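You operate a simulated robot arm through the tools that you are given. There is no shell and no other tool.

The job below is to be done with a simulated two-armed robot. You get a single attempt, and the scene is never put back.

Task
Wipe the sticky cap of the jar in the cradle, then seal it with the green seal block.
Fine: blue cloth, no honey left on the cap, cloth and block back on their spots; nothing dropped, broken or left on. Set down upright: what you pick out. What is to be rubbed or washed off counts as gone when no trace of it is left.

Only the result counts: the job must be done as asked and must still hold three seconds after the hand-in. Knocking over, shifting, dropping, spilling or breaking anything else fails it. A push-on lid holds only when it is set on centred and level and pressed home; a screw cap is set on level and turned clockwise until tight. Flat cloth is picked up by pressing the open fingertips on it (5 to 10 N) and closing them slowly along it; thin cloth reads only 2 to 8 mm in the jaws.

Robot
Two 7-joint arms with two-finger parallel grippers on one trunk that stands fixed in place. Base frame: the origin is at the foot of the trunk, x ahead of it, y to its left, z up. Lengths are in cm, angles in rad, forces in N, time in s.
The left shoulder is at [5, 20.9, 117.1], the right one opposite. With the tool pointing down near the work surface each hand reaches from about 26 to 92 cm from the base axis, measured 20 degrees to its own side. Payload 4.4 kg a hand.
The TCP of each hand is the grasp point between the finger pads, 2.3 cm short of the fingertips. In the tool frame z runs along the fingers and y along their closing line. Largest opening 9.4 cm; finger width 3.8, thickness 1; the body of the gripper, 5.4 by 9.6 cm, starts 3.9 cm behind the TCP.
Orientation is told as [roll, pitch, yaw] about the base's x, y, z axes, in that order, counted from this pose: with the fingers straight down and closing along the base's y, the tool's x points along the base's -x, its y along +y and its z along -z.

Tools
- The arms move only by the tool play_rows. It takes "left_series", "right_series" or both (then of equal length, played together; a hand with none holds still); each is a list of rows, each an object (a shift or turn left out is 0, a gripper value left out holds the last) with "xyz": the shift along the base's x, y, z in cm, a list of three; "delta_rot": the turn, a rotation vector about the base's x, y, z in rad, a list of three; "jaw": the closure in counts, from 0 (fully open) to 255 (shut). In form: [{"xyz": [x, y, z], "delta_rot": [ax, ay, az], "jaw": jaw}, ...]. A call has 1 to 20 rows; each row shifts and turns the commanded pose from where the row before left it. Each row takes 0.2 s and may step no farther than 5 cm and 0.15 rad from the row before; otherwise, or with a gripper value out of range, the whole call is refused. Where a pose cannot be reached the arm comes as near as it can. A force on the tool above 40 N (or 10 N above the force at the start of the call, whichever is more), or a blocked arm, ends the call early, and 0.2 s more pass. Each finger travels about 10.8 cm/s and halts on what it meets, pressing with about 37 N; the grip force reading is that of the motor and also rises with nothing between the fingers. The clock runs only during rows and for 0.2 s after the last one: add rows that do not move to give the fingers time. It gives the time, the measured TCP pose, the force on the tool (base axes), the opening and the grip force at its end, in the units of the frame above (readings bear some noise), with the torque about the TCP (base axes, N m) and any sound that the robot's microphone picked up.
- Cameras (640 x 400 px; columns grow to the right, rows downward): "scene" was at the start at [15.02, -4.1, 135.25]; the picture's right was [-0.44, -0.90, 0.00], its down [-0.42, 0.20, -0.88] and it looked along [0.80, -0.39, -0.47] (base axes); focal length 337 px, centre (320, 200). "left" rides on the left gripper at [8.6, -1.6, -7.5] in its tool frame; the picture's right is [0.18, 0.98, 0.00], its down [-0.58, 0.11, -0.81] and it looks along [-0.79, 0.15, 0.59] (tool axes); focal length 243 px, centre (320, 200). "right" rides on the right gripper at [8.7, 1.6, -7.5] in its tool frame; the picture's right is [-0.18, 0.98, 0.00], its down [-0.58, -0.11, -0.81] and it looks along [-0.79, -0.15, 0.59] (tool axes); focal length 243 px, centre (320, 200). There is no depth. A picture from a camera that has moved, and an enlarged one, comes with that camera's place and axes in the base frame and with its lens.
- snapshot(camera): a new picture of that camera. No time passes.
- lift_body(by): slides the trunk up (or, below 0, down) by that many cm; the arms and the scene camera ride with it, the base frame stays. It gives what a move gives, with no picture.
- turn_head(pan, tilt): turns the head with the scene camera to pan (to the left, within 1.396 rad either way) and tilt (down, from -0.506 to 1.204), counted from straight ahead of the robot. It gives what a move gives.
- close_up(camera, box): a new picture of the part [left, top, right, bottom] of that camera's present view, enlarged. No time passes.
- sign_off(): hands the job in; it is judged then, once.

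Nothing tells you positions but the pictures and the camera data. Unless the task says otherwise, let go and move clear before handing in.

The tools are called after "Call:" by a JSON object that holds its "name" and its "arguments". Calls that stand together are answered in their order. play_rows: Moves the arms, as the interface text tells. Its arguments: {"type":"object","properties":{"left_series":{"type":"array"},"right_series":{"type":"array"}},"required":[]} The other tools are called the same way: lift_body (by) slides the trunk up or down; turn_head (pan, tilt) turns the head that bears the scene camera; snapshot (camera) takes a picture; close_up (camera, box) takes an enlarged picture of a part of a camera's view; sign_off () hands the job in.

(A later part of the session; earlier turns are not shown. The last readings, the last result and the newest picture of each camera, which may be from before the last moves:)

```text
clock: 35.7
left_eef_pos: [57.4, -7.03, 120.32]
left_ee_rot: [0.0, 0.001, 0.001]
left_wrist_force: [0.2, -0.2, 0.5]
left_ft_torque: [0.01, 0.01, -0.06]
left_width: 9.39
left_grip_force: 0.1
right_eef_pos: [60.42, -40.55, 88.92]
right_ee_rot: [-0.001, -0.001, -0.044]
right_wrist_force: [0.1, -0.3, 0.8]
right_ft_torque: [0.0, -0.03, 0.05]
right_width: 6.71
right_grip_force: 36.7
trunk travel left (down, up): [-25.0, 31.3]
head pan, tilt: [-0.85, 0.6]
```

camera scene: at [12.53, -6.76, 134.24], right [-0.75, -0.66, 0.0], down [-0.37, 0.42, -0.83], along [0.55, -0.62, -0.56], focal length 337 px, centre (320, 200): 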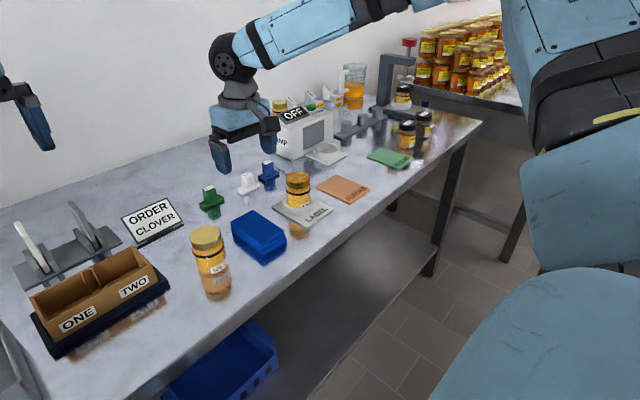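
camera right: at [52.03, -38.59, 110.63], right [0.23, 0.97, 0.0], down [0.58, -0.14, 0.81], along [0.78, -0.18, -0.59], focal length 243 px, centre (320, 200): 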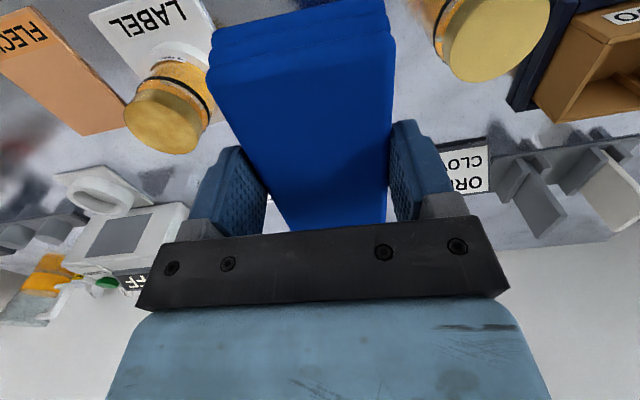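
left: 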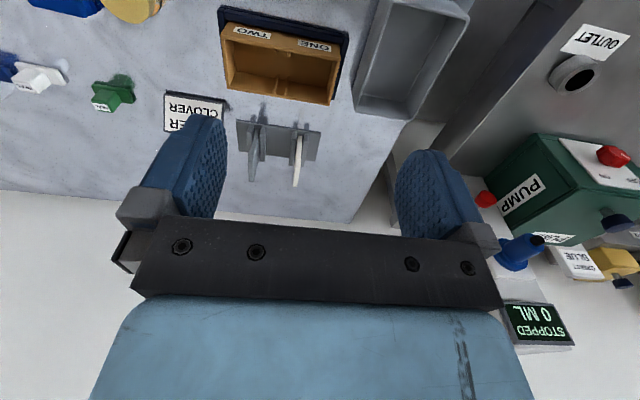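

The cloth rests on the table, so I'll open the jaws gently and rise.

Call:
{"name": "play_rows", "arguments": {"right_series": [{"jaw": 80}, {"jaw": 60}, {"jaw": 40}, {"jaw": 35}, {}, {"xyz": [0, 0, 1.5]}, {"xyz": [0, 0, 3]}, {"xyz": [0, 0, 4]}, {"xyz": [0, 0, 4]}, {"xyz": [0, 0, 3]}, {}]}}

Call:
{"name": "snapshot", "arguments": {"camera": "scene"}}

Call:
{"name": "close_up", "arguments": {"camera": "scene", "box": [180, 170, 308, 250]}}

Call:
{"name": "snapshot", "arguments": {"camera": "right"}}

```text
clock: 38.1
left_eef_pos: [57.37, -7.07, 120.21]
left_ee_rot: [0.001, -0.001, 0.002]
left_wrist_force: [0.2, -0.1, 0.0]
left_ft_torque: [0.0, 0.0, -0.01]
left_width: 9.4
left_grip_force: 0.0
right_eef_pos: [60.57, -40.86, 104.48]
right_ee_rot: [0.0, 0.0, -0.045]
right_wrist_force: [-0.4, -0.1, 0.3]
right_ft_torque: [-0.01, 0.0, 0.0]
right_width: 8.13
right_grip_force: 0.1
trunk travel left (down, up): [-25.0, 31.3]
head pan, tilt: [-0.85, 0.6]
```

```text
taken
camera scene: at [12.68, -6.78, 134.22], right [-0.75, -0.66, 0.0], down [-0.37, 0.42, -0.82], along [0.54, -0.62, -0.57], focal length 337 px, centre (320, 200)
```

scene: 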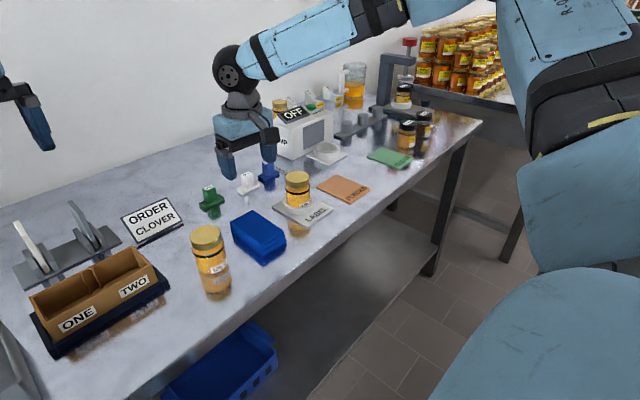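

```text
5.00 times, centred on (244, 210) of scene
camera zoom: at [12.68, -6.78, 134.22], right [-0.75, -0.66, 0.0], down [-0.37, 0.42, -0.82], along [0.54, -0.62, -0.57], focal length 1686 px, centre (700, 150)
```

zoom: 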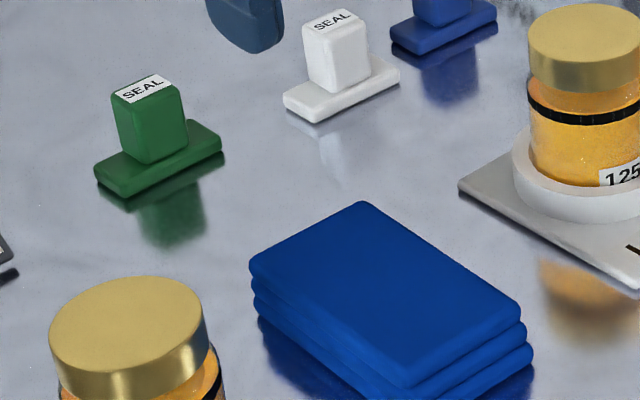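

```text
taken
camera right: at [52.03, -38.69, 111.79], right [0.23, 0.97, 0.0], down [0.58, -0.14, 0.81], along [0.78, -0.18, -0.59], focal length 243 px, centre (320, 200)
```

right: 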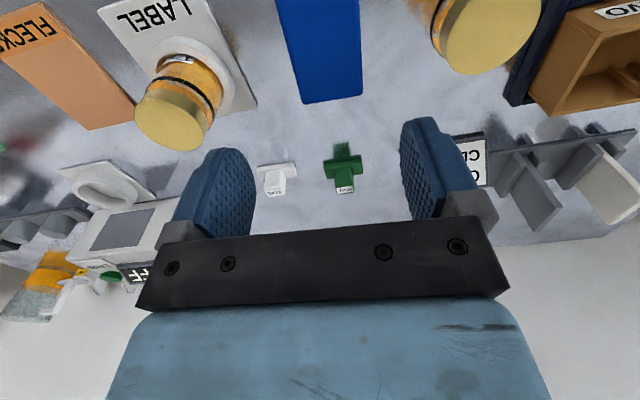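

The cloth is back on its spot, matching its original picture. Next is the green seal block, so I'll move above it at about (79.5, -41.5), with the yaw straightened, and look.

Call:
{"name": "close_up", "arguments": {"camera": "scene", "box": [192, 176, 240, 206]}}

Call:
{"name": "play_rows", "arguments": {"right_series": [{"xyz": [4, -0.2, 0], "delta_rot": [0, 0, 0.045]}, {"xyz": [4, -0.2, 0]}, {"xyz": [4, -0.2, 0]}, {"xyz": [4, -0.1, 0]}, {"xyz": [3, 0, 0]}, {}]}}

Call:
{"name": "snapshot", "arguments": {"camera": "right"}}

Call:
{"name": "snapshot", "arguments": {"camera": "scene"}}

```text
13.33 times, centred on (216, 191) of scene
camera zoom: at [12.68, -6.78, 134.22], right [-0.75, -0.66, 0.0], down [-0.37, 0.42, -0.82], along [0.54, -0.62, -0.57], focal length 4497 px, centre (1707, 320)
```

zoom: 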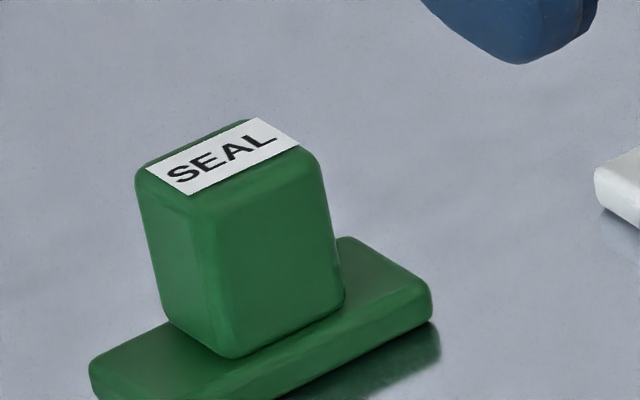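

```text
clock: 39.5
left_eef_pos: [57.43, -7.02, 120.17]
left_ee_rot: [-0.001, 0.001, 0.0]
left_wrist_force: [0.7, -0.1, -0.3]
left_ft_torque: [0.0, 0.02, 0.0]
left_width: 9.39
left_grip_force: 0.1
right_eef_pos: [76.74, -41.84, 105.02]
right_ee_rot: [0.0, -0.001, -0.002]
right_wrist_force: [-0.2, -0.2, -0.4]
right_ft_torque: [0.05, 0.02, -0.02]
right_width: 8.1
right_grip_force: 0.0
right hand out of reach, approached as far as the arm can: row 5
trunk travel left (down, up): [-25.0, 31.3]
head pan, tilt: [-0.85, 0.6]
```

```text
taken
camera right: at [68.1, -40.22, 112.34], right [0.19, 0.98, 0.0], down [0.58, -0.11, 0.81], along [0.79, -0.15, -0.59], focal length 243 px, centre (320, 200)
```

right: 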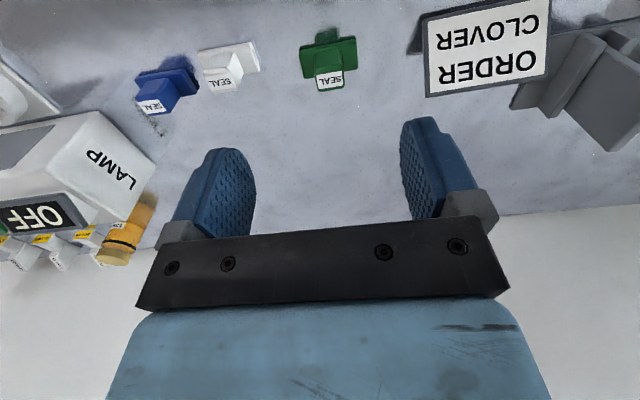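

```text
taken
camera scene: at [12.72, -6.75, 134.21], right [-0.75, -0.66, 0.0], down [-0.37, 0.42, -0.82], along [0.54, -0.62, -0.57], focal length 337 px, centre (320, 200)
```

scene: 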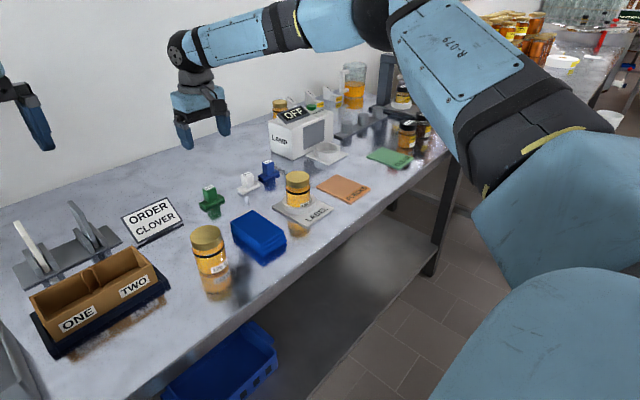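

At this height the arm runs out of reach at x ≈ 76.7, but it should reach farther lower down. I'll zoom in on the block first and then raise the trunk a little to gain reach.

Call:
{"name": "close_up", "arguments": {"camera": "right", "box": [270, 10, 390, 100]}}

Call:
{"name": "lift_body", "arguments": {"by": 8}}

```text
4.44 times, centred on (330, 55) of right
camera zoom: at [68.1, -40.22, 112.34], right [0.19, 0.98, 0.0], down [0.58, -0.11, 0.81], along [0.79, -0.15, -0.59], focal length 1078 px, centre (276, 844)
```

zoom: 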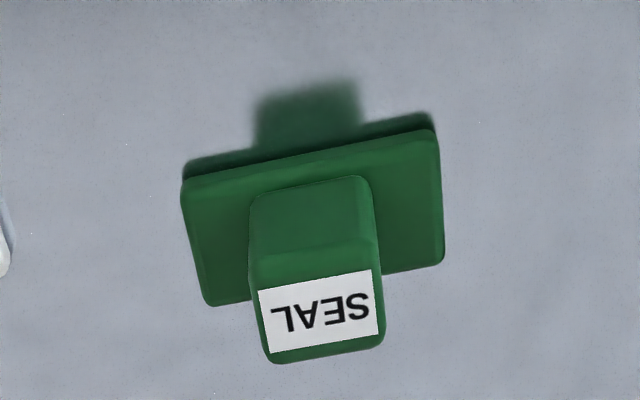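

```text
clock: 40.6
left_eef_pos: [57.46, -6.93, 128.29]
left_ee_rot: [0.0, 0.0, 0.001]
left_wrist_force: [-0.2, 0.0, -0.1]
left_ft_torque: [-0.03, 0.02, -0.01]
left_width: 9.38
left_grip_force: 0.0
right_eef_pos: [76.66, -41.95, 113.0]
right_ee_rot: [-0.001, -0.002, -0.002]
right_wrist_force: [-0.2, 0.0, -0.4]
right_ft_torque: [0.02, -0.01, -0.01]
right_width: 8.13
right_grip_force: 0.1
trunk travel left (down, up): [-33.0, 23.3]
head pan, tilt: [-0.85, 0.6]
```

The green block's centre is near (79.5, -41.45), with its handle top near z 89.9 and its plate top near z 86.5. The trunk is up 8 cm, so I'll descend beside it, narrow the jaws a bit and check where the hand ends up.

Call:
{"name": "play_rows", "arguments": {"right_series": [{"xyz": [0, 0, -4], "jaw": 100}, {"xyz": [0, 0, -4], "delta_rot": [0, 0, -0.03]}, {"xyz": [0, 0, -4]}, {"xyz": [0, 0, -4]}, {"xyz": [0, 0, -1]}, {}]}}

Call:
{"name": "snapshot", "arguments": {"camera": "right"}}

```text
clock: 42.0
left_eef_pos: [57.38, -6.9, 128.2]
left_ee_rot: [0.001, -0.001, 0.0]
left_wrist_force: [0.2, -0.1, -0.4]
left_ft_torque: [0.0, -0.04, 0.01]
left_width: 9.4
left_grip_force: 0.1
right_eef_pos: [70.77, -43.31, 99.15]
right_ee_rot: [-0.001, -0.004, -0.032]
right_wrist_force: [0.5, 0.8, 0.3]
right_ft_torque: [0.03, -0.01, 0.01]
right_width: 5.73
right_grip_force: 0.0
right hand out of reach, approached as far as the arm can: row 1, 2, 3, 4, 5
trunk travel left (down, up): [-33.0, 23.3]
head pan, tilt: [-0.85, 0.6]
```

```text
taken
camera right: at [62.21, -41.23, 106.45], right [0.21, 0.98, 0.0], down [0.58, -0.13, 0.81], along [0.79, -0.17, -0.59], focal length 243 px, centre (320, 200)
```

right: 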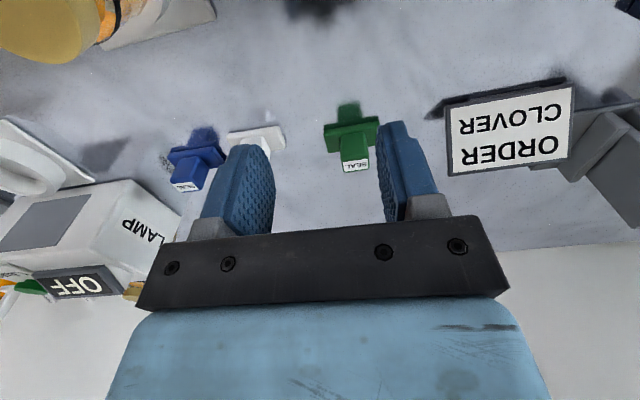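

Raising the trunk shortened the forward reach instead of lengthening it. I'll back the hand up and inward to a reachable pose, then lower the trunk again.

Call:
{"name": "play_rows", "arguments": {"right_series": [{"xyz": [-3, 0, 3]}, {"xyz": [-3, 0, 3]}, {"xyz": [-3, 0, 3]}, {}]}}

```text
clock: 43.0
left_eef_pos: [57.59, -6.93, 128.28]
left_ee_rot: [0.0, 0.002, 0.0]
left_wrist_force: [0.1, -0.5, 0.1]
left_ft_torque: [-0.03, 0.01, 0.02]
left_width: 9.41
left_grip_force: 0.1
right_eef_pos: [61.59, -43.17, 108.24]
right_ee_rot: [0.001, 0.0, -0.033]
right_wrist_force: [0.1, -0.2, -1.1]
right_ft_torque: [-0.01, 0.01, -0.01]
right_width: 5.73
right_grip_force: 0.0
trunk travel left (down, up): [-33.0, 23.3]
head pan, tilt: [-0.85, 0.6]
```

The commanded pose follows the reached one, and reach grows when the hand is higher relative to the shoulder. I'll raise the hand and then lower the trunk to get more reach near the table.

Call:
{"name": "play_rows", "arguments": {"right_series": [{"xyz": [0, 0, 4]}, {"xyz": [0, 0, 4]}, {"xyz": [0, 0, 4]}, {}]}}

Call:
{"name": "lift_body", "arguments": {"by": -18}}

Call:
{"name": "snapshot", "arguments": {"camera": "scene"}}

```text
clock: 44.0
left_eef_pos: [57.39, -7.12, 128.17]
left_ee_rot: [0.001, 0.002, 0.0]
left_wrist_force: [0.5, 0.6, -0.4]
left_ft_torque: [0.03, -0.02, 0.0]
left_width: 9.41
left_grip_force: 0.1
right_eef_pos: [61.45, -43.24, 120.35]
right_ee_rot: [-0.001, 0.0, -0.032]
right_wrist_force: [0.3, -0.6, 0.0]
right_ft_torque: [0.0, 0.0, -0.01]
right_width: 5.74
right_grip_force: 0.1
trunk travel left (down, up): [-33.0, 23.3]
head pan, tilt: [-0.85, 0.6]
```

```text
clock: 46.0
left_eef_pos: [57.45, -7.0, 110.26]
left_ee_rot: [0.0, 0.001, 0.0]
left_wrist_force: [0.5, -0.4, 0.6]
left_ft_torque: [-0.01, 0.0, 0.02]
left_width: 9.41
left_grip_force: 0.0
right_eef_pos: [61.34, -43.13, 102.46]
right_ee_rot: [0.0, -0.003, -0.031]
right_wrist_force: [-0.3, 0.4, -0.2]
right_ft_torque: [0.01, 0.0, 0.0]
right_width: 5.69
right_grip_force: 0.1
trunk travel left (down, up): [-15.0, 41.3]
head pan, tilt: [-0.85, 0.6]
```

```text
taken
camera scene: at [12.62, -6.75, 124.24], right [-0.75, -0.66, 0.0], down [-0.37, 0.42, -0.83], along [0.54, -0.62, -0.56], focal length 337 px, centre (320, 200)
```

scene: 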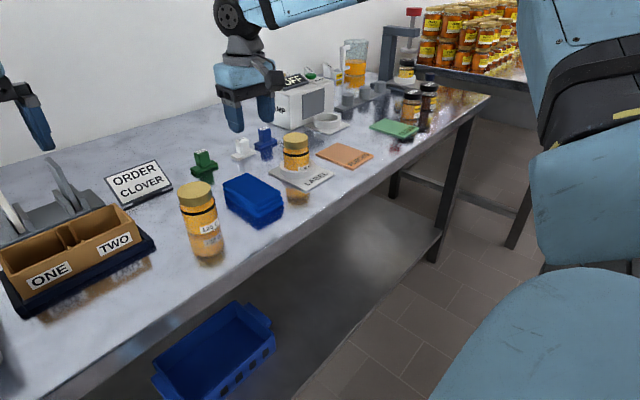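

All is well with the trunk now 10 cm below the start. I'll move forward over the green block at moderate height and check the reach.

Call:
{"name": "play_rows", "arguments": {"right_series": [{"xyz": [3.6, 0.4, -1]}, {"xyz": [3.6, 0.4, -1]}, {"xyz": [3.6, 0.4, -1]}, {"xyz": [3.6, 0.3, -1]}, {"xyz": [2, 0.1, -0.5]}, {"xyz": [1.7, 0.05, -0.5]}, {}]}}

Call:
{"name": "snapshot", "arguments": {"camera": "right"}}

Call:
{"name": "close_up", "arguments": {"camera": "scene", "box": [140, 110, 300, 210]}}

```text
clock: 47.6
left_eef_pos: [57.47, -6.98, 110.43]
left_ee_rot: [0.0, -0.002, 0.001]
left_wrist_force: [0.6, 0.2, -0.3]
left_ft_torque: [-0.01, -0.02, 0.01]
left_width: 9.42
left_grip_force: 0.0
right_eef_pos: [77.22, -41.87, 97.72]
right_ee_rot: [-0.001, -0.002, -0.031]
right_wrist_force: [-0.4, -0.3, 0.5]
right_ft_torque: [0.03, -0.01, -0.01]
right_width: 5.72
right_grip_force: 0.1
right hand out of reach, approached as far as the arm can: row 5, 6
trunk travel left (down, up): [-15.0, 41.3]
head pan, tilt: [-0.85, 0.6]
```

```text
taken
camera right: at [68.62, -39.94, 105.07], right [0.21, 0.98, 0.0], down [0.58, -0.13, 0.81], along [0.79, -0.17, -0.59], focal length 243 px, centre (320, 200)
```

right: 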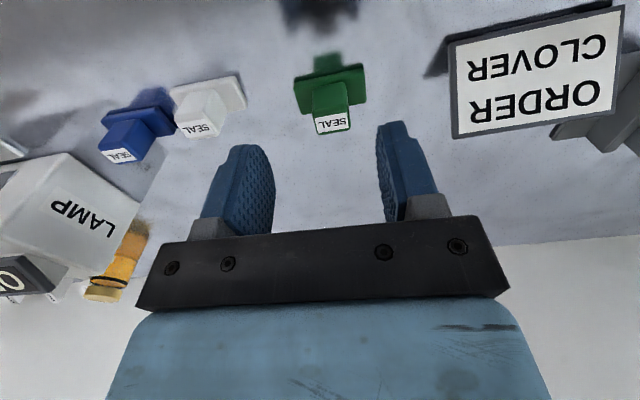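

```text
4.00 times, centred on (220, 160) of scene
camera zoom: at [12.65, -6.77, 124.22], right [-0.75, -0.66, 0.0], down [-0.37, 0.42, -0.82], along [0.54, -0.62, -0.57], focal length 1349 px, centre (720, 360)
```

zoom: 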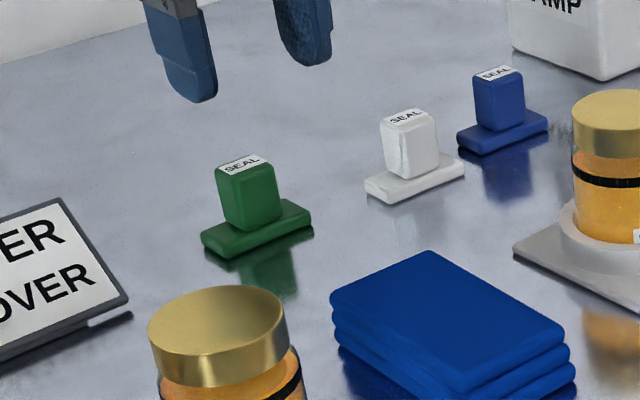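

The reach still ends about 2 cm short with the fingers vertical. Since the fingers close along y, I can tilt them forward about y by ~0.2 rad, which brings the block into reach while its handle faces stay flat in the jaws.

Call:
{"name": "play_rows", "arguments": {"right_series": [{"delta_rot": [0, -0.1, 0]}, {"delta_rot": [0, -0.1, 0]}, {"xyz": [1, 0.2, 0]}, {"xyz": [1.2, 0.2, 0]}, {}]}}

Call:
{"name": "close_up", "arguments": {"camera": "right", "box": [240, 40, 432, 160]}}

Call:
{"name": "snapshot", "arguments": {"camera": "right"}}

Call:
{"name": "close_up", "arguments": {"camera": "scene", "box": [140, 110, 300, 210]}}

```text
clock: 48.8
left_eef_pos: [57.36, -6.92, 110.24]
left_ee_rot: [0.0, -0.001, 0.0]
left_wrist_force: [0.5, -0.3, -0.3]
left_ft_torque: [-0.01, 0.0, 0.02]
left_width: 9.4
left_grip_force: 0.0
right_eef_pos: [79.4, -41.42, 97.88]
right_ee_rot: [0.007, -0.202, -0.031]
right_wrist_force: [-0.1, -0.1, 0.0]
right_ft_torque: [0.01, 0.01, 0.01]
right_width: 5.74
right_grip_force: 0.2
trunk travel left (down, up): [-15.0, 41.3]
head pan, tilt: [-0.85, 0.6]
```

```text
3.33 times, centred on (336, 100) of right
camera zoom: at [69.66, -39.52, 103.27], right [0.21, 0.98, 0.04], down [0.4, -0.13, 0.91], along [0.89, -0.17, -0.42], focal length 809 px, centre (267, 533)
```

zoom: 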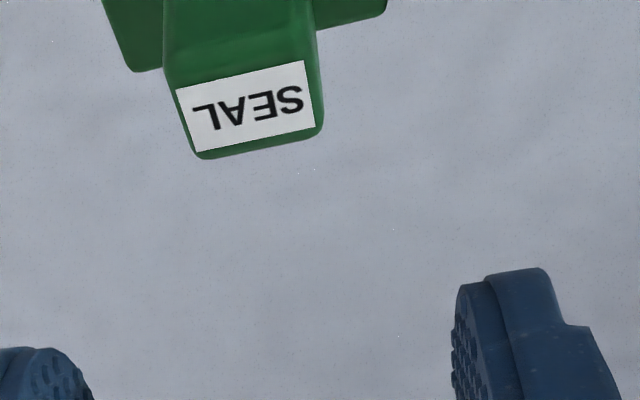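

```text
taken
camera right: at [69.66, -39.52, 103.27], right [0.21, 0.98, 0.04], down [0.4, -0.13, 0.91], along [0.89, -0.17, -0.42], focal length 243 px, centre (320, 200)
```

right: 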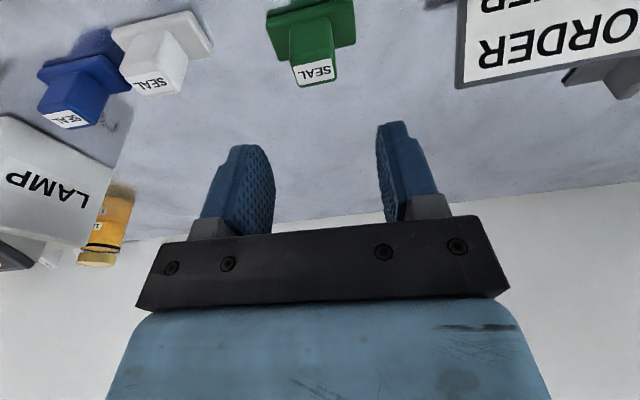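

```text
4.00 times, centred on (220, 160) of scene
camera zoom: at [12.63, -6.76, 124.23], right [-0.75, -0.66, 0.0], down [-0.37, 0.42, -0.83], along [0.54, -0.62, -0.56], focal length 1349 px, centre (720, 360)
```

zoom: 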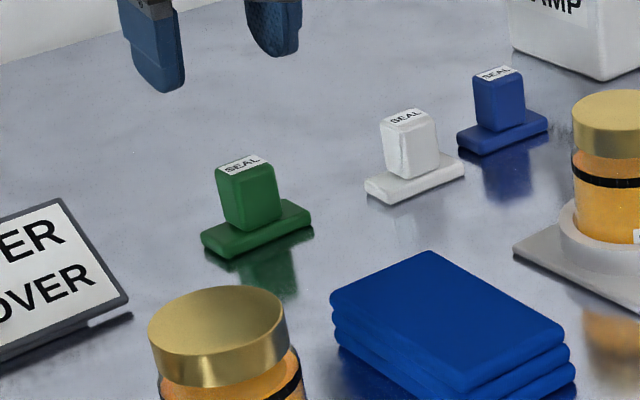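

With the forward tilt the hand reaches (79.4, -41.4), right above the green handle, whose yaw matches about -0.03. I'll descend partway, check, then go down to the handle.

Call:
{"name": "play_rows", "arguments": {"right_series": [{"xyz": [0.05, 0, -2.5]}, {"xyz": [0, 0, -2]}, {"xyz": [0, 0, -1]}, {}]}}

Call:
{"name": "close_up", "arguments": {"camera": "scene", "box": [140, 110, 300, 210]}}

Call:
{"name": "snapshot", "arguments": {"camera": "right"}}

```text
clock: 49.8
left_eef_pos: [57.33, -6.95, 110.32]
left_ee_rot: [-0.001, 0.001, 0.0]
left_wrist_force: [0.2, 0.6, 1.0]
left_ft_torque: [-0.02, 0.01, 0.03]
left_width: 9.4
left_grip_force: 0.1
right_eef_pos: [78.84, -41.49, 92.5]
right_ee_rot: [0.006, -0.201, -0.031]
right_wrist_force: [0.0, -0.8, 0.0]
right_ft_torque: [0.01, -0.04, 0.0]
right_width: 5.73
right_grip_force: 0.1
right hand out of reach, approached as far as the arm can: row 2
trunk travel left (down, up): [-15.0, 41.3]
head pan, tilt: [-0.85, 0.6]
```

```text
4.00 times, centred on (220, 160) of scene
camera zoom: at [12.63, -6.75, 124.23], right [-0.75, -0.66, 0.0], down [-0.37, 0.42, -0.83], along [0.54, -0.62, -0.56], focal length 1349 px, centre (720, 360)
```

zoom: 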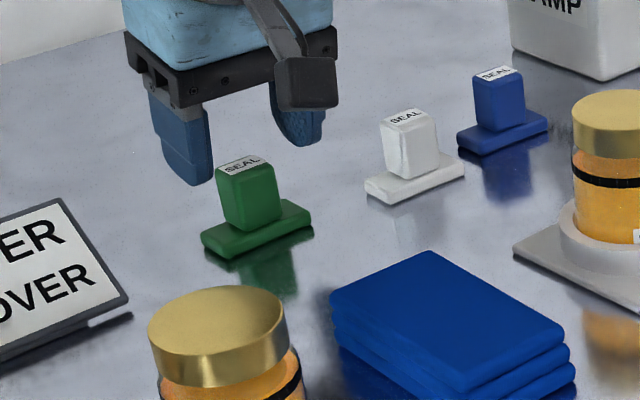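

```text
taken
camera right: at [69.1, -39.6, 97.92], right [0.21, 0.98, 0.04], down [0.4, -0.13, 0.91], along [0.89, -0.17, -0.42], focal length 243 px, centre (320, 200)
```

right: 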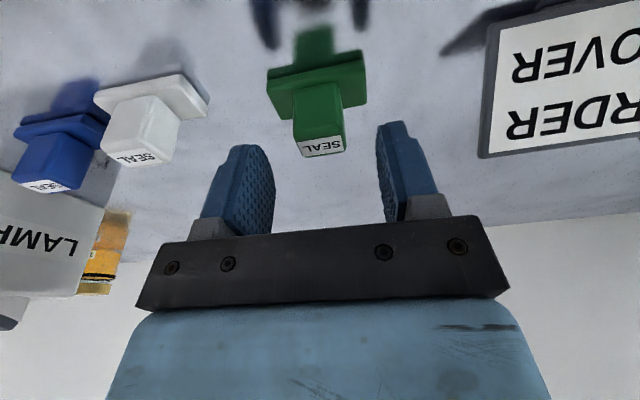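

The reach was clipped slightly as I came down, leaving the hand at x 78.8. I'll tilt another 0.1 rad and shift forward a little.

Call:
{"name": "play_rows", "arguments": {"right_series": [{"delta_rot": [0, -0.1, 0]}, {"xyz": [0.5, 0.05, 0]}, {}]}}

Call:
{"name": "close_up", "arguments": {"camera": "right", "box": [220, 20, 420, 160]}}

```text
clock: 50.6
left_eef_pos: [57.36, -7.06, 110.26]
left_ee_rot: [0.0, -0.002, -0.002]
left_wrist_force: [-0.1, 0.7, -0.5]
left_ft_torque: [0.02, 0.01, -0.02]
left_width: 9.41
left_grip_force: 0.0
right_eef_pos: [79.54, -41.48, 92.45]
right_ee_rot: [0.01, -0.303, -0.032]
right_wrist_force: [-0.2, 0.0, 0.1]
right_ft_torque: [0.0, 0.02, 0.01]
right_width: 5.74
right_grip_force: 0.0
trunk travel left (down, up): [-15.0, 41.3]
head pan, tilt: [-0.85, 0.6]
```

```text
2.86 times, centred on (320, 90) of right
camera zoom: at [69.26, -39.51, 96.85], right [0.2, 0.98, 0.06], down [0.31, -0.13, 0.94], along [0.93, -0.17, -0.33], focal length 693 px, centre (320, 514)
```

zoom: 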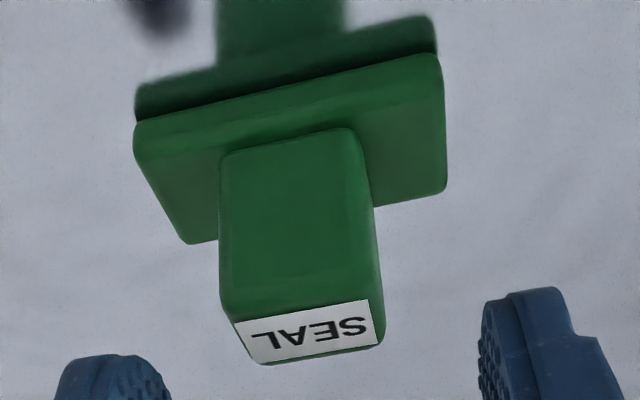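

The fingers straddle the handle, which is centred near y -41.36. I'll go down the rest of the way, keeping the tips just above the plate.

Call:
{"name": "play_rows", "arguments": {"right_series": [{"xyz": [-0.1, 0.1, -1.3]}, {"xyz": [0, 0, -1.0]}, {"xyz": [0, 0, -0.3]}, {}]}}

Call:
{"name": "close_up", "arguments": {"camera": "scene", "box": [160, 120, 256, 180]}}

Call:
{"name": "close_up", "arguments": {"camera": "right", "box": [220, 60, 420, 200]}}

```text
clock: 51.6
left_eef_pos: [57.38, -6.92, 110.28]
left_ee_rot: [0.003, 0.0, 0.002]
left_wrist_force: [0.3, 0.1, -0.1]
left_ft_torque: [0.0, 0.02, 0.03]
left_width: 9.43
left_grip_force: 0.1
right_eef_pos: [79.39, -41.43, 89.84]
right_ee_rot: [0.01, -0.301, -0.034]
right_wrist_force: [-0.6, -0.9, 0.2]
right_ft_torque: [0.02, -0.02, 0.01]
right_width: 5.72
right_grip_force: 0.1
trunk travel left (down, up): [-15.0, 41.3]
head pan, tilt: [-0.85, 0.6]
```

```text
6.67 times, centred on (208, 150) of scene
camera zoom: at [12.64, -6.75, 124.23], right [-0.75, -0.66, 0.0], down [-0.37, 0.42, -0.83], along [0.54, -0.62, -0.56], focal length 2249 px, centre (1067, 533)
```

zoom: 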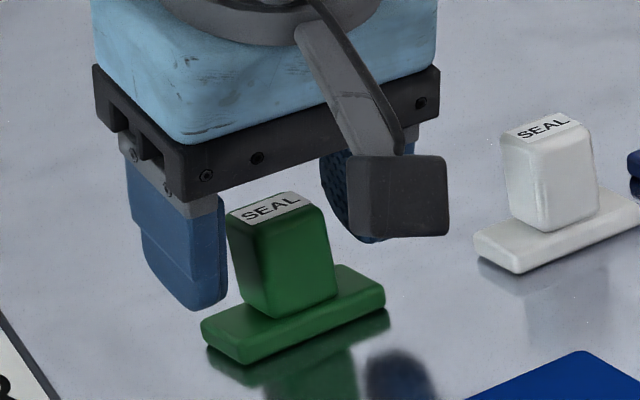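

```text
2.86 times, centred on (320, 130) of right
camera zoom: at [69.03, -39.46, 94.26], right [0.21, 0.98, 0.06], down [0.31, -0.13, 0.94], along [0.93, -0.17, -0.33], focal length 693 px, centre (320, 400)
```

zoom: 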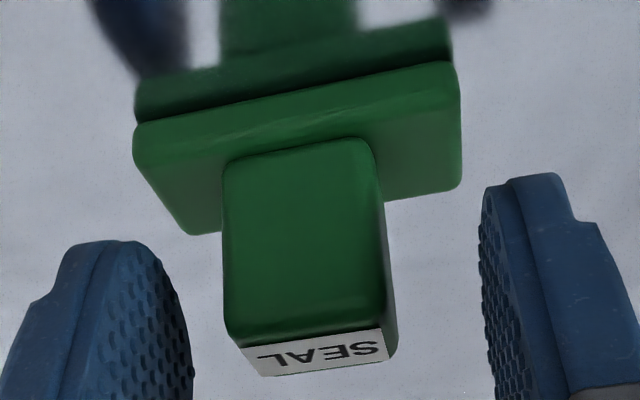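

The tips flank the handle just above the plate. I'll close gently on it.

Call:
{"name": "play_rows", "arguments": {"right_series": [{"jaw": 130}, {"jaw": 150}, {"jaw": 165}, {"jaw": 175}, {"jaw": 185}, {"jaw": 200}, {}, {}]}}

Call:
{"name": "close_up", "arguments": {"camera": "scene", "box": [160, 120, 256, 180]}}

Call:
{"name": "close_up", "arguments": {"camera": "right", "box": [220, 60, 420, 200]}}

```text
clock: 53.4
left_eef_pos: [57.32, -6.9, 110.33]
left_ee_rot: [-0.001, 0.001, 0.0]
left_wrist_force: [0.6, 0.5, -0.3]
left_ft_torque: [0.01, 0.03, 0.01]
left_width: 9.41
left_grip_force: 0.0
right_eef_pos: [79.35, -41.54, 89.84]
right_ee_rot: [0.011, -0.302, -0.035]
right_wrist_force: [0.3, -0.1, 0.3]
right_ft_torque: [-0.05, 0.01, 0.01]
right_width: 2.71
right_grip_force: 36.8
trunk travel left (down, up): [-15.0, 41.3]
head pan, tilt: [-0.85, 0.6]
```

```text
6.67 times, centred on (208, 150) of scene
camera zoom: at [12.63, -6.75, 124.23], right [-0.75, -0.66, 0.0], down [-0.37, 0.42, -0.83], along [0.54, -0.62, -0.56], focal length 2249 px, centre (1067, 533)
```

zoom: 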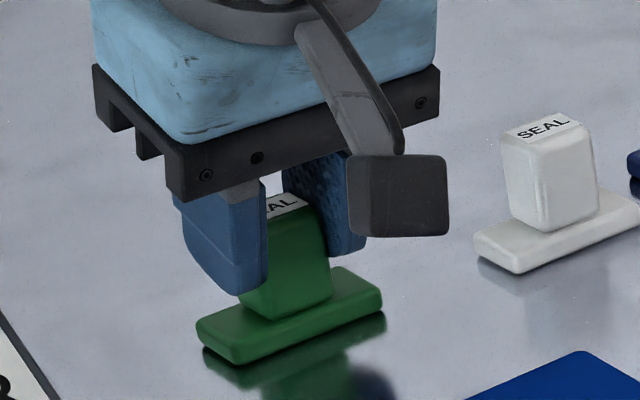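

```text
2.86 times, centred on (320, 130) of right
camera zoom: at [69.03, -39.46, 94.27], right [0.2, 0.98, 0.06], down [0.31, -0.13, 0.94], along [0.93, -0.17, -0.33], focal length 693 px, centre (320, 400)
```

zoom: 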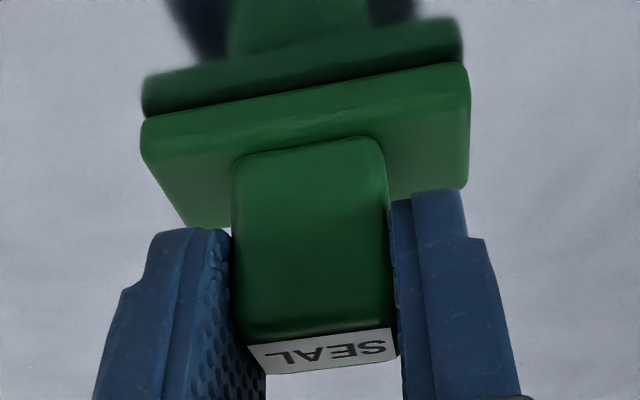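

The handle is held at 2.71 cm with a firm grip. I'll lift it gently, check that it hangs level, and refresh the cap position from the scene camera.

Call:
{"name": "play_rows", "arguments": {"right_series": [{"xyz": [0, 0, 0.5]}, {"xyz": [0, 0, 1.5]}, {"xyz": [-0.3, 0, 2.5]}, {"xyz": [-0.5, 0, 3]}, {"xyz": [-0.5, 0, 3]}, {"xyz": [-0.5, 0, 2]}, {}]}}

Call:
{"name": "close_up", "arguments": {"camera": "scene", "box": [140, 70, 300, 170]}}

Call:
{"name": "close_up", "arguments": {"camera": "scene", "box": [264, 120, 328, 160]}}

Call:
{"name": "snapshot", "arguments": {"camera": "right"}}

```text
clock: 55.0
left_eef_pos: [57.45, -7.06, 110.16]
left_ee_rot: [-0.001, 0.001, 0.0]
left_wrist_force: [-0.2, 0.1, -0.3]
left_ft_torque: [-0.02, 0.03, -0.01]
left_width: 9.38
left_grip_force: 0.0
right_eef_pos: [77.7, -41.44, 102.36]
right_ee_rot: [0.011, -0.302, -0.032]
right_wrist_force: [-0.1, -0.6, -0.3]
right_ft_torque: [-0.01, 0.02, -0.01]
right_width: 2.71
right_grip_force: 37.3
trunk travel left (down, up): [-15.0, 41.3]
head pan, tilt: [-0.85, 0.6]
```

```text
4.00 times, centred on (220, 120) of scene
camera zoom: at [12.67, -6.77, 124.22], right [-0.75, -0.66, 0.0], down [-0.37, 0.42, -0.82], along [0.54, -0.62, -0.57], focal length 1349 px, centre (720, 520)
```

zoom: 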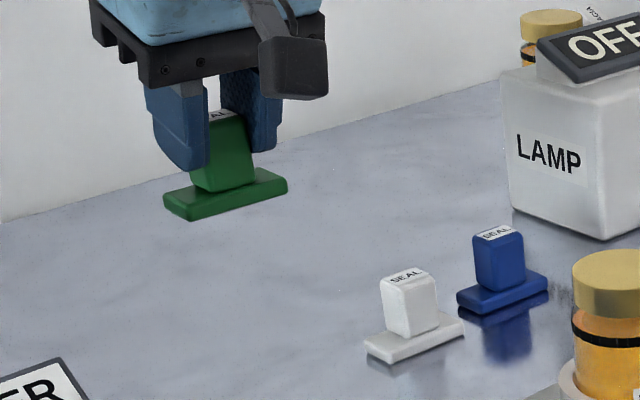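

```text
10.00 times, centred on (296, 140) of scene
camera zoom: at [12.67, -6.77, 124.22], right [-0.75, -0.66, 0.0], down [-0.37, 0.42, -0.82], along [0.54, -0.62, -0.57], focal length 3373 px, centre (560, 800)
```

zoom: 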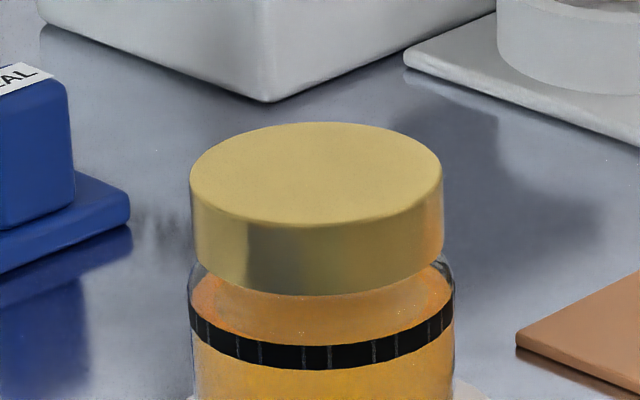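

```text
taken
camera right: at [67.38, -39.48, 106.71], right [0.21, 0.98, 0.06], down [0.31, -0.13, 0.94], along [0.93, -0.17, -0.33], focal length 243 px, centre (320, 200)
```

right: 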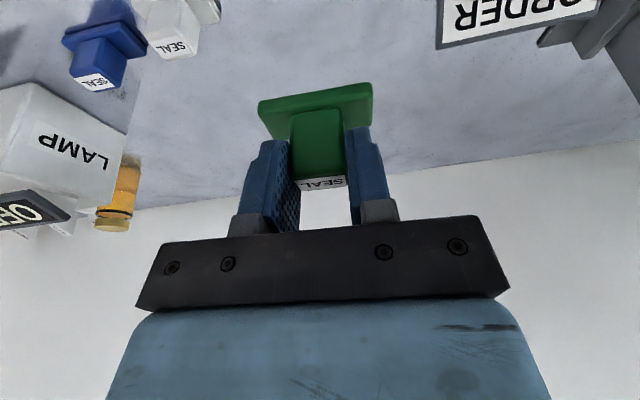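

The green block hangs level in the grip, and the cap is near (62.05, -54.87) with its top at z ≈ 93.7. I'll carry the block over the cap at safe height.

Call:
{"name": "play_rows", "arguments": {"right_series": [{"xyz": [-3.2, -2.7, 0]}, {"xyz": [-3.2, -2.7, 0]}, {"xyz": [-3.2, -2.7, 0]}, {"xyz": [-3.2, -2.7, 0]}, {"xyz": [-2.2, -1.8, 0]}, {"xyz": [-0.8, -0.85, -0.5]}, {}]}}

Call:
{"name": "close_up", "arguments": {"camera": "scene", "box": [220, 80, 380, 180]}}

Call:
{"name": "snapshot", "arguments": {"camera": "right"}}

```text
clock: 56.6
left_eef_pos: [57.29, -7.03, 110.31]
left_ee_rot: [0.0, 0.001, -0.001]
left_wrist_force: [-0.1, -0.3, 0.7]
left_ft_torque: [-0.02, 0.0, -0.01]
left_width: 9.4
left_grip_force: 0.0
right_eef_pos: [61.87, -54.78, 101.67]
right_ee_rot: [0.01, -0.302, -0.033]
right_wrist_force: [0.1, -0.3, 0.3]
right_ft_torque: [0.0, -0.02, 0.02]
right_width: 2.71
right_grip_force: 37.2
trunk travel left (down, up): [-15.0, 41.3]
head pan, tilt: [-0.85, 0.6]
```

```text
4.00 times, centred on (300, 130) of scene
camera zoom: at [12.64, -6.75, 124.23], right [-0.75, -0.66, 0.0], down [-0.37, 0.42, -0.83], along [0.54, -0.62, -0.56], focal length 1349 px, centre (400, 480)
```

zoom: 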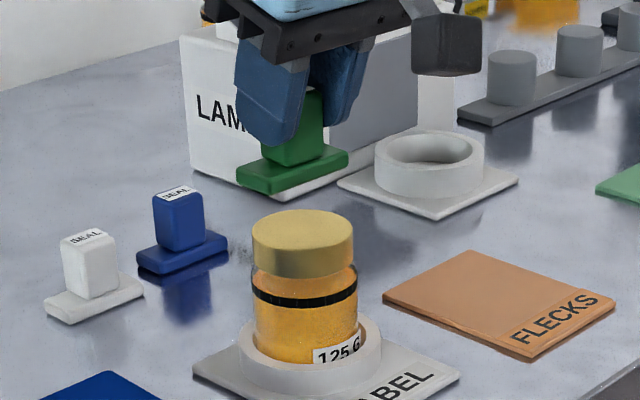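

```text
taken
camera right: at [51.53, -52.8, 106.13], right [0.2, 0.98, 0.06], down [0.31, -0.13, 0.94], along [0.93, -0.17, -0.33], focal length 243 px, centre (320, 200)
```

right: 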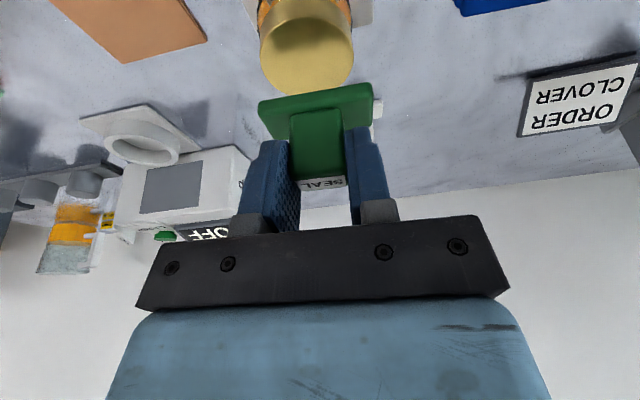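

The block hovers above the cap. I'll zoom with the wrist camera to check the centring in both directions.

Call:
{"name": "close_up", "arguments": {"camera": "right", "box": [230, 0, 390, 110]}}

Call:
{"name": "close_up", "arguments": {"camera": "scene", "box": [270, 100, 334, 160]}}

```text
3.64 times, centred on (310, 55) of right
camera zoom: at [51.53, -52.8, 106.13], right [0.2, 0.98, 0.06], down [0.31, -0.13, 0.94], along [0.93, -0.17, -0.33], focal length 882 px, centre (356, 727)
```

zoom: 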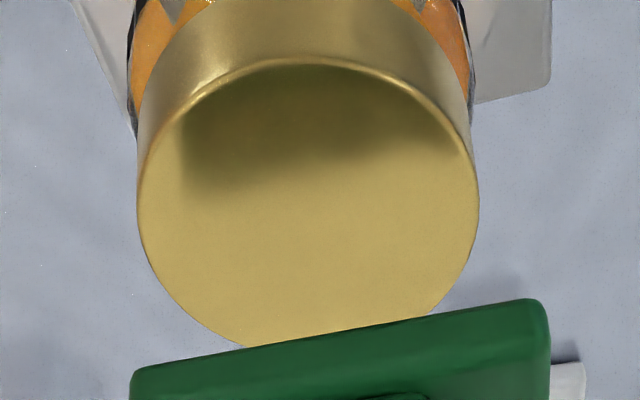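

```text
6.67 times, centred on (302, 130) of scene
camera zoom: at [12.64, -6.75, 124.23], right [-0.75, -0.66, 0.0], down [-0.37, 0.42, -0.83], along [0.54, -0.62, -0.56], focal length 2249 px, centre (440, 667)
```

zoom: 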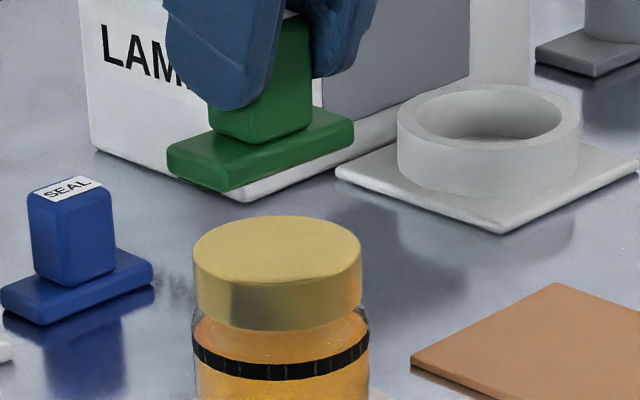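

The wrist view suggests the block sits about 0.2–0.4 cm too far to the left of the cap centre. I'll shift it a little to -y, come down close above the cap, and compare edges there.

Call:
{"name": "play_rows", "arguments": {"right_series": [{"xyz": [0.05, -0.2, -1]}, {"xyz": [0, 0, -1]}, {"xyz": [0, 0, -0.6]}, {}]}}

Call:
{"name": "close_up", "arguments": {"camera": "scene", "box": [270, 110, 334, 150]}}

Call:
{"name": "close_up", "arguments": {"camera": "right", "box": [230, 20, 390, 130]}}

Call:
{"name": "snapshot", "arguments": {"camera": "left"}}

```text
clock: 57.6
left_eef_pos: [57.3, -7.01, 110.26]
left_ee_rot: [0.001, 0.001, 0.001]
left_wrist_force: [0.5, 0.2, 1.3]
left_ft_torque: [0.01, 0.01, -0.02]
left_width: 9.38
left_grip_force: 0.1
right_eef_pos: [61.94, -54.99, 99.08]
right_ee_rot: [0.01, -0.303, -0.032]
right_wrist_force: [-0.3, -0.7, -0.4]
right_ft_torque: [0.01, -0.01, 0.01]
right_width: 2.71
right_grip_force: 36.7
trunk travel left (down, up): [-15.0, 41.3]
head pan, tilt: [-0.85, 0.6]
```

```text
10.00 times, centred on (302, 130) of scene
camera zoom: at [12.64, -6.75, 124.23], right [-0.75, -0.66, 0.0], down [-0.37, 0.42, -0.83], along [0.54, -0.62, -0.56], focal length 3373 px, centre (500, 900)
```

zoom: 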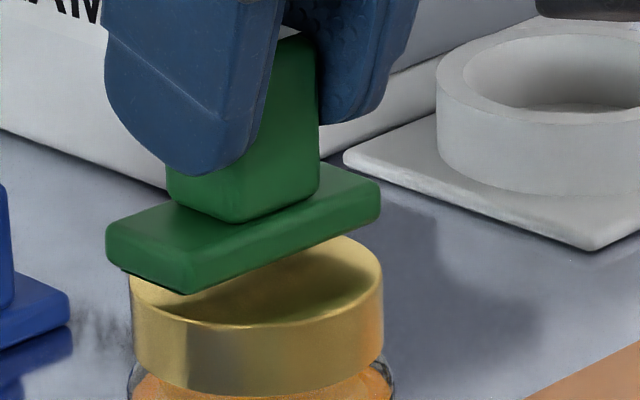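

```text
3.64 times, centred on (310, 75) of right
camera zoom: at [51.55, -53.04, 103.68], right [0.2, 0.98, 0.06], down [0.31, -0.13, 0.94], along [0.93, -0.17, -0.33], focal length 882 px, centre (356, 654)
```

zoom: 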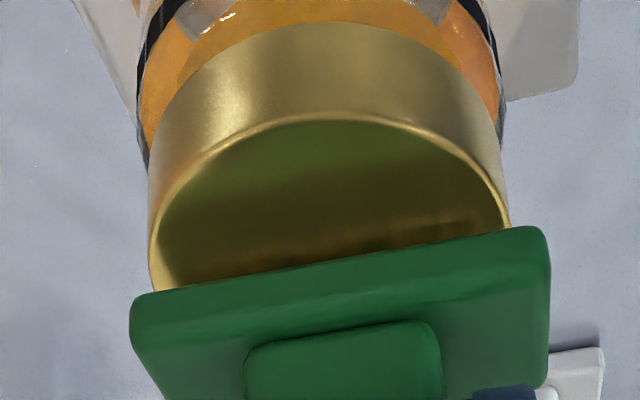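

```text
taken
camera left: at [48.83, -8.53, 117.71], right [-0.18, 0.98, 0.0], down [0.58, 0.11, 0.81], along [0.79, 0.15, -0.59], focal length 243 px, centre (320, 200)
```

left: 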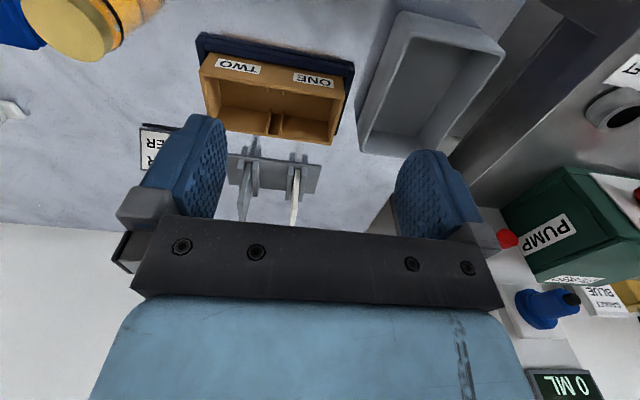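

The block is about 1 cm above the cap and sits roughly 0.25 cm too far to +y. I'll shift it to -y and lower in small steps to contact.

Call:
{"name": "play_rows", "arguments": {"right_series": [{"xyz": [-0.03, -0.25, 0]}, {"xyz": [0, 0, -0.4]}, {"xyz": [0, 0, -0.3]}, {}]}}

Call:
{"name": "close_up", "arguments": {"camera": "scene", "box": [270, 110, 334, 150]}}

Call:
{"name": "close_up", "arguments": {"camera": "right", "box": [230, 20, 390, 130]}}

```text
clock: 58.6
left_eef_pos: [57.4, -7.01, 110.26]
left_ee_rot: [0.0, -0.001, 0.001]
left_wrist_force: [1.0, -0.2, -0.1]
left_ft_torque: [0.02, -0.01, 0.01]
left_width: 9.41
left_grip_force: 0.0
right_eef_pos: [61.98, -55.16, 98.65]
right_ee_rot: [0.009, -0.3, -0.033]
right_wrist_force: [0.0, 0.4, -0.4]
right_ft_torque: [-0.04, 0.01, 0.01]
right_width: 2.69
right_grip_force: 36.8
trunk travel left (down, up): [-15.0, 41.3]
head pan, tilt: [-0.85, 0.6]
```

```text
10.00 times, centred on (302, 130) of scene
camera zoom: at [12.64, -6.76, 124.23], right [-0.75, -0.66, 0.0], down [-0.37, 0.42, -0.83], along [0.54, -0.62, -0.56], focal length 3373 px, centre (500, 900)
```

zoom: 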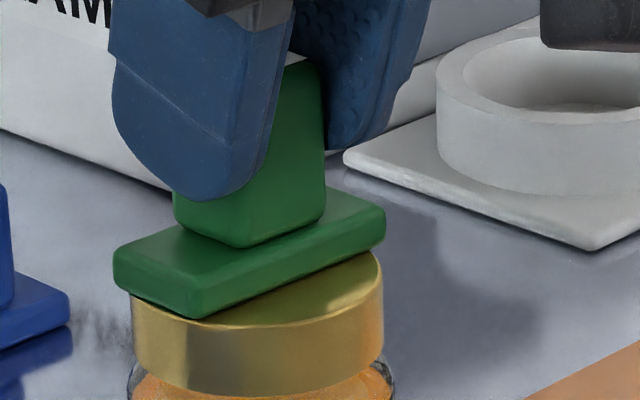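

```text
3.64 times, centred on (310, 75) of right
camera zoom: at [51.62, -53.26, 103.02], right [0.2, 0.98, 0.06], down [0.31, -0.13, 0.94], along [0.93, -0.17, -0.33], focal length 882 px, centre (356, 654)
```

zoom: 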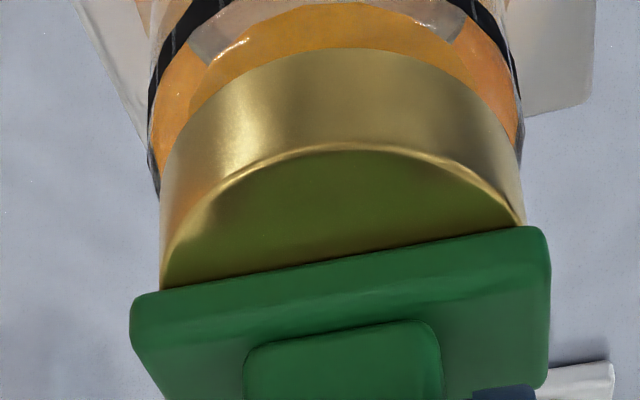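

The block is now centred within about 0.1 cm over the cap and hovers just above it. I'll lower slowly until it touches.

Call:
{"name": "play_rows", "arguments": {"right_series": [{"xyz": [0, -0.07, -0.2]}, {"xyz": [0, 0, -0.2]}, {}]}}

```text
clock: 59.4
left_eef_pos: [57.22, -6.85, 110.33]
left_ee_rot: [-0.003, 0.0, 0.0]
left_wrist_force: [-1.3, -0.2, -1.0]
left_ft_torque: [-0.03, -0.01, 0.04]
left_width: 9.4
left_grip_force: 0.0
right_eef_pos: [61.94, -55.05, 98.34]
right_ee_rot: [0.008, -0.305, -0.032]
right_wrist_force: [2.9, -1.0, 14.3]
right_ft_torque: [-0.26, -0.23, 0.03]
right_width: 2.69
right_grip_force: 36.9
trunk travel left (down, up): [-15.0, 41.3]
head pan, tilt: [-0.85, 0.6]
```

The block is touching the cap with about 14 N. I'll look at how it sits before pressing harder.

Call:
{"name": "close_up", "arguments": {"camera": "scene", "box": [270, 110, 334, 150]}}

Call:
{"name": "close_up", "arguments": {"camera": "right", "box": [230, 20, 390, 130]}}

```text
10.00 times, centred on (302, 130) of scene
camera zoom: at [12.53, -6.64, 124.27], right [-0.75, -0.66, 0.0], down [-0.37, 0.42, -0.83], along [0.55, -0.62, -0.56], focal length 3373 px, centre (500, 900)
```

zoom: 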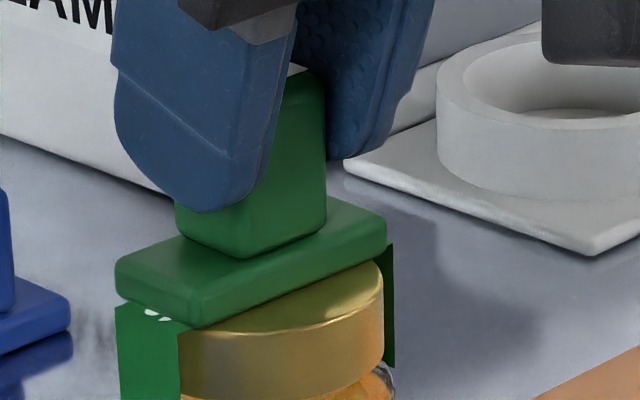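

```text
3.64 times, centred on (310, 75) of right
camera zoom: at [51.55, -53.25, 102.85], right [0.2, 0.98, 0.06], down [0.31, -0.13, 0.94], along [0.93, -0.17, -0.33], focal length 882 px, centre (356, 654)
```

zoom: 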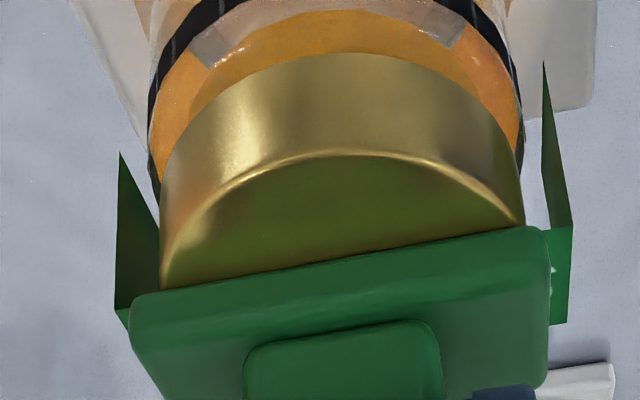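

A green seal band has appeared over the cap and down its sides, so the press took. I'll hold for a moment and then lift straight off and inspect.

Call:
{"name": "play_rows", "arguments": {"right_series": [{"xyz": [0, 0, -0.05]}, {}, {}, {}]}}

Call:
{"name": "play_rows", "arguments": {"right_series": [{"xyz": [0, 0, 0.3]}, {"xyz": [0, 0, 1]}, {"xyz": [0, 0, 2]}, {"xyz": [0, 0, 2]}, {}]}}

Call:
{"name": "close_up", "arguments": {"camera": "scene", "box": [250, 90, 346, 190]}}

Call:
{"name": "close_up", "arguments": {"camera": "right", "box": [200, 0, 420, 150]}}

```text
clock: 60.4
left_eef_pos: [57.14, -6.82, 110.44]
left_ee_rot: [0.0, -0.002, 0.0]
left_wrist_force: [0.6, 0.9, -0.2]
left_ft_torque: [-0.01, 0.03, 0.02]
left_width: 9.4
left_grip_force: 0.0
right_eef_pos: [61.87, -55.15, 98.46]
right_ee_rot: [0.007, -0.307, -0.032]
right_wrist_force: [2.9, -0.5, 22.2]
right_ft_torque: [-0.35, -0.27, 0.03]
right_width: 2.69
right_grip_force: 37.3
trunk travel left (down, up): [-15.0, 41.3]
head pan, tilt: [-0.85, 0.6]
```

```text
clock: 61.6
left_eef_pos: [57.32, -7.09, 110.31]
left_ee_rot: [0.001, 0.0, 0.0]
left_wrist_force: [1.4, 0.4, -0.5]
left_ft_torque: [0.0, -0.02, -0.03]
left_width: 9.4
left_grip_force: 0.0
right_eef_pos: [61.71, -55.35, 103.36]
right_ee_rot: [0.01, -0.3, -0.033]
right_wrist_force: [0.9, -0.1, -0.5]
right_ft_torque: [0.02, 0.01, -0.03]
right_width: 2.7
right_grip_force: 37.1
trunk travel left (down, up): [-15.0, 41.3]
head pan, tilt: [-0.85, 0.6]
```

```text
4.00 times, centred on (298, 140) of scene
camera zoom: at [12.65, -6.77, 124.22], right [-0.75, -0.66, 0.0], down [-0.37, 0.42, -0.82], along [0.54, -0.62, -0.57], focal length 1349 px, centre (408, 440)
```

zoom: 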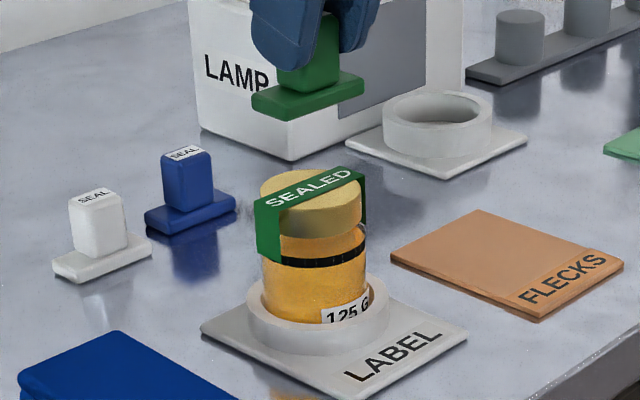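

```text
2.67 times, centred on (310, 75) of right
camera zoom: at [51.43, -53.37, 107.81], right [0.2, 0.98, 0.06], down [0.31, -0.13, 0.94], along [0.93, -0.17, -0.33], focal length 647 px, centre (347, 533)
```

zoom: 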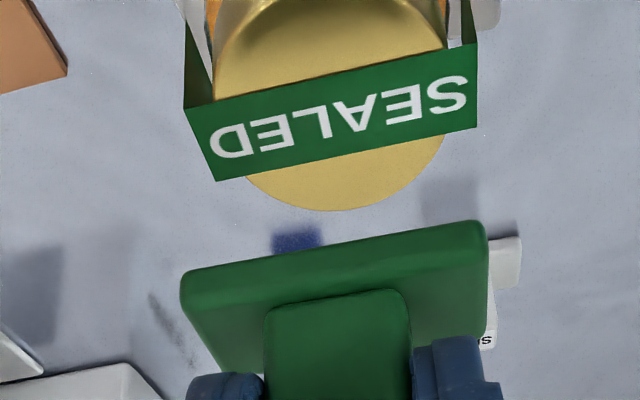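

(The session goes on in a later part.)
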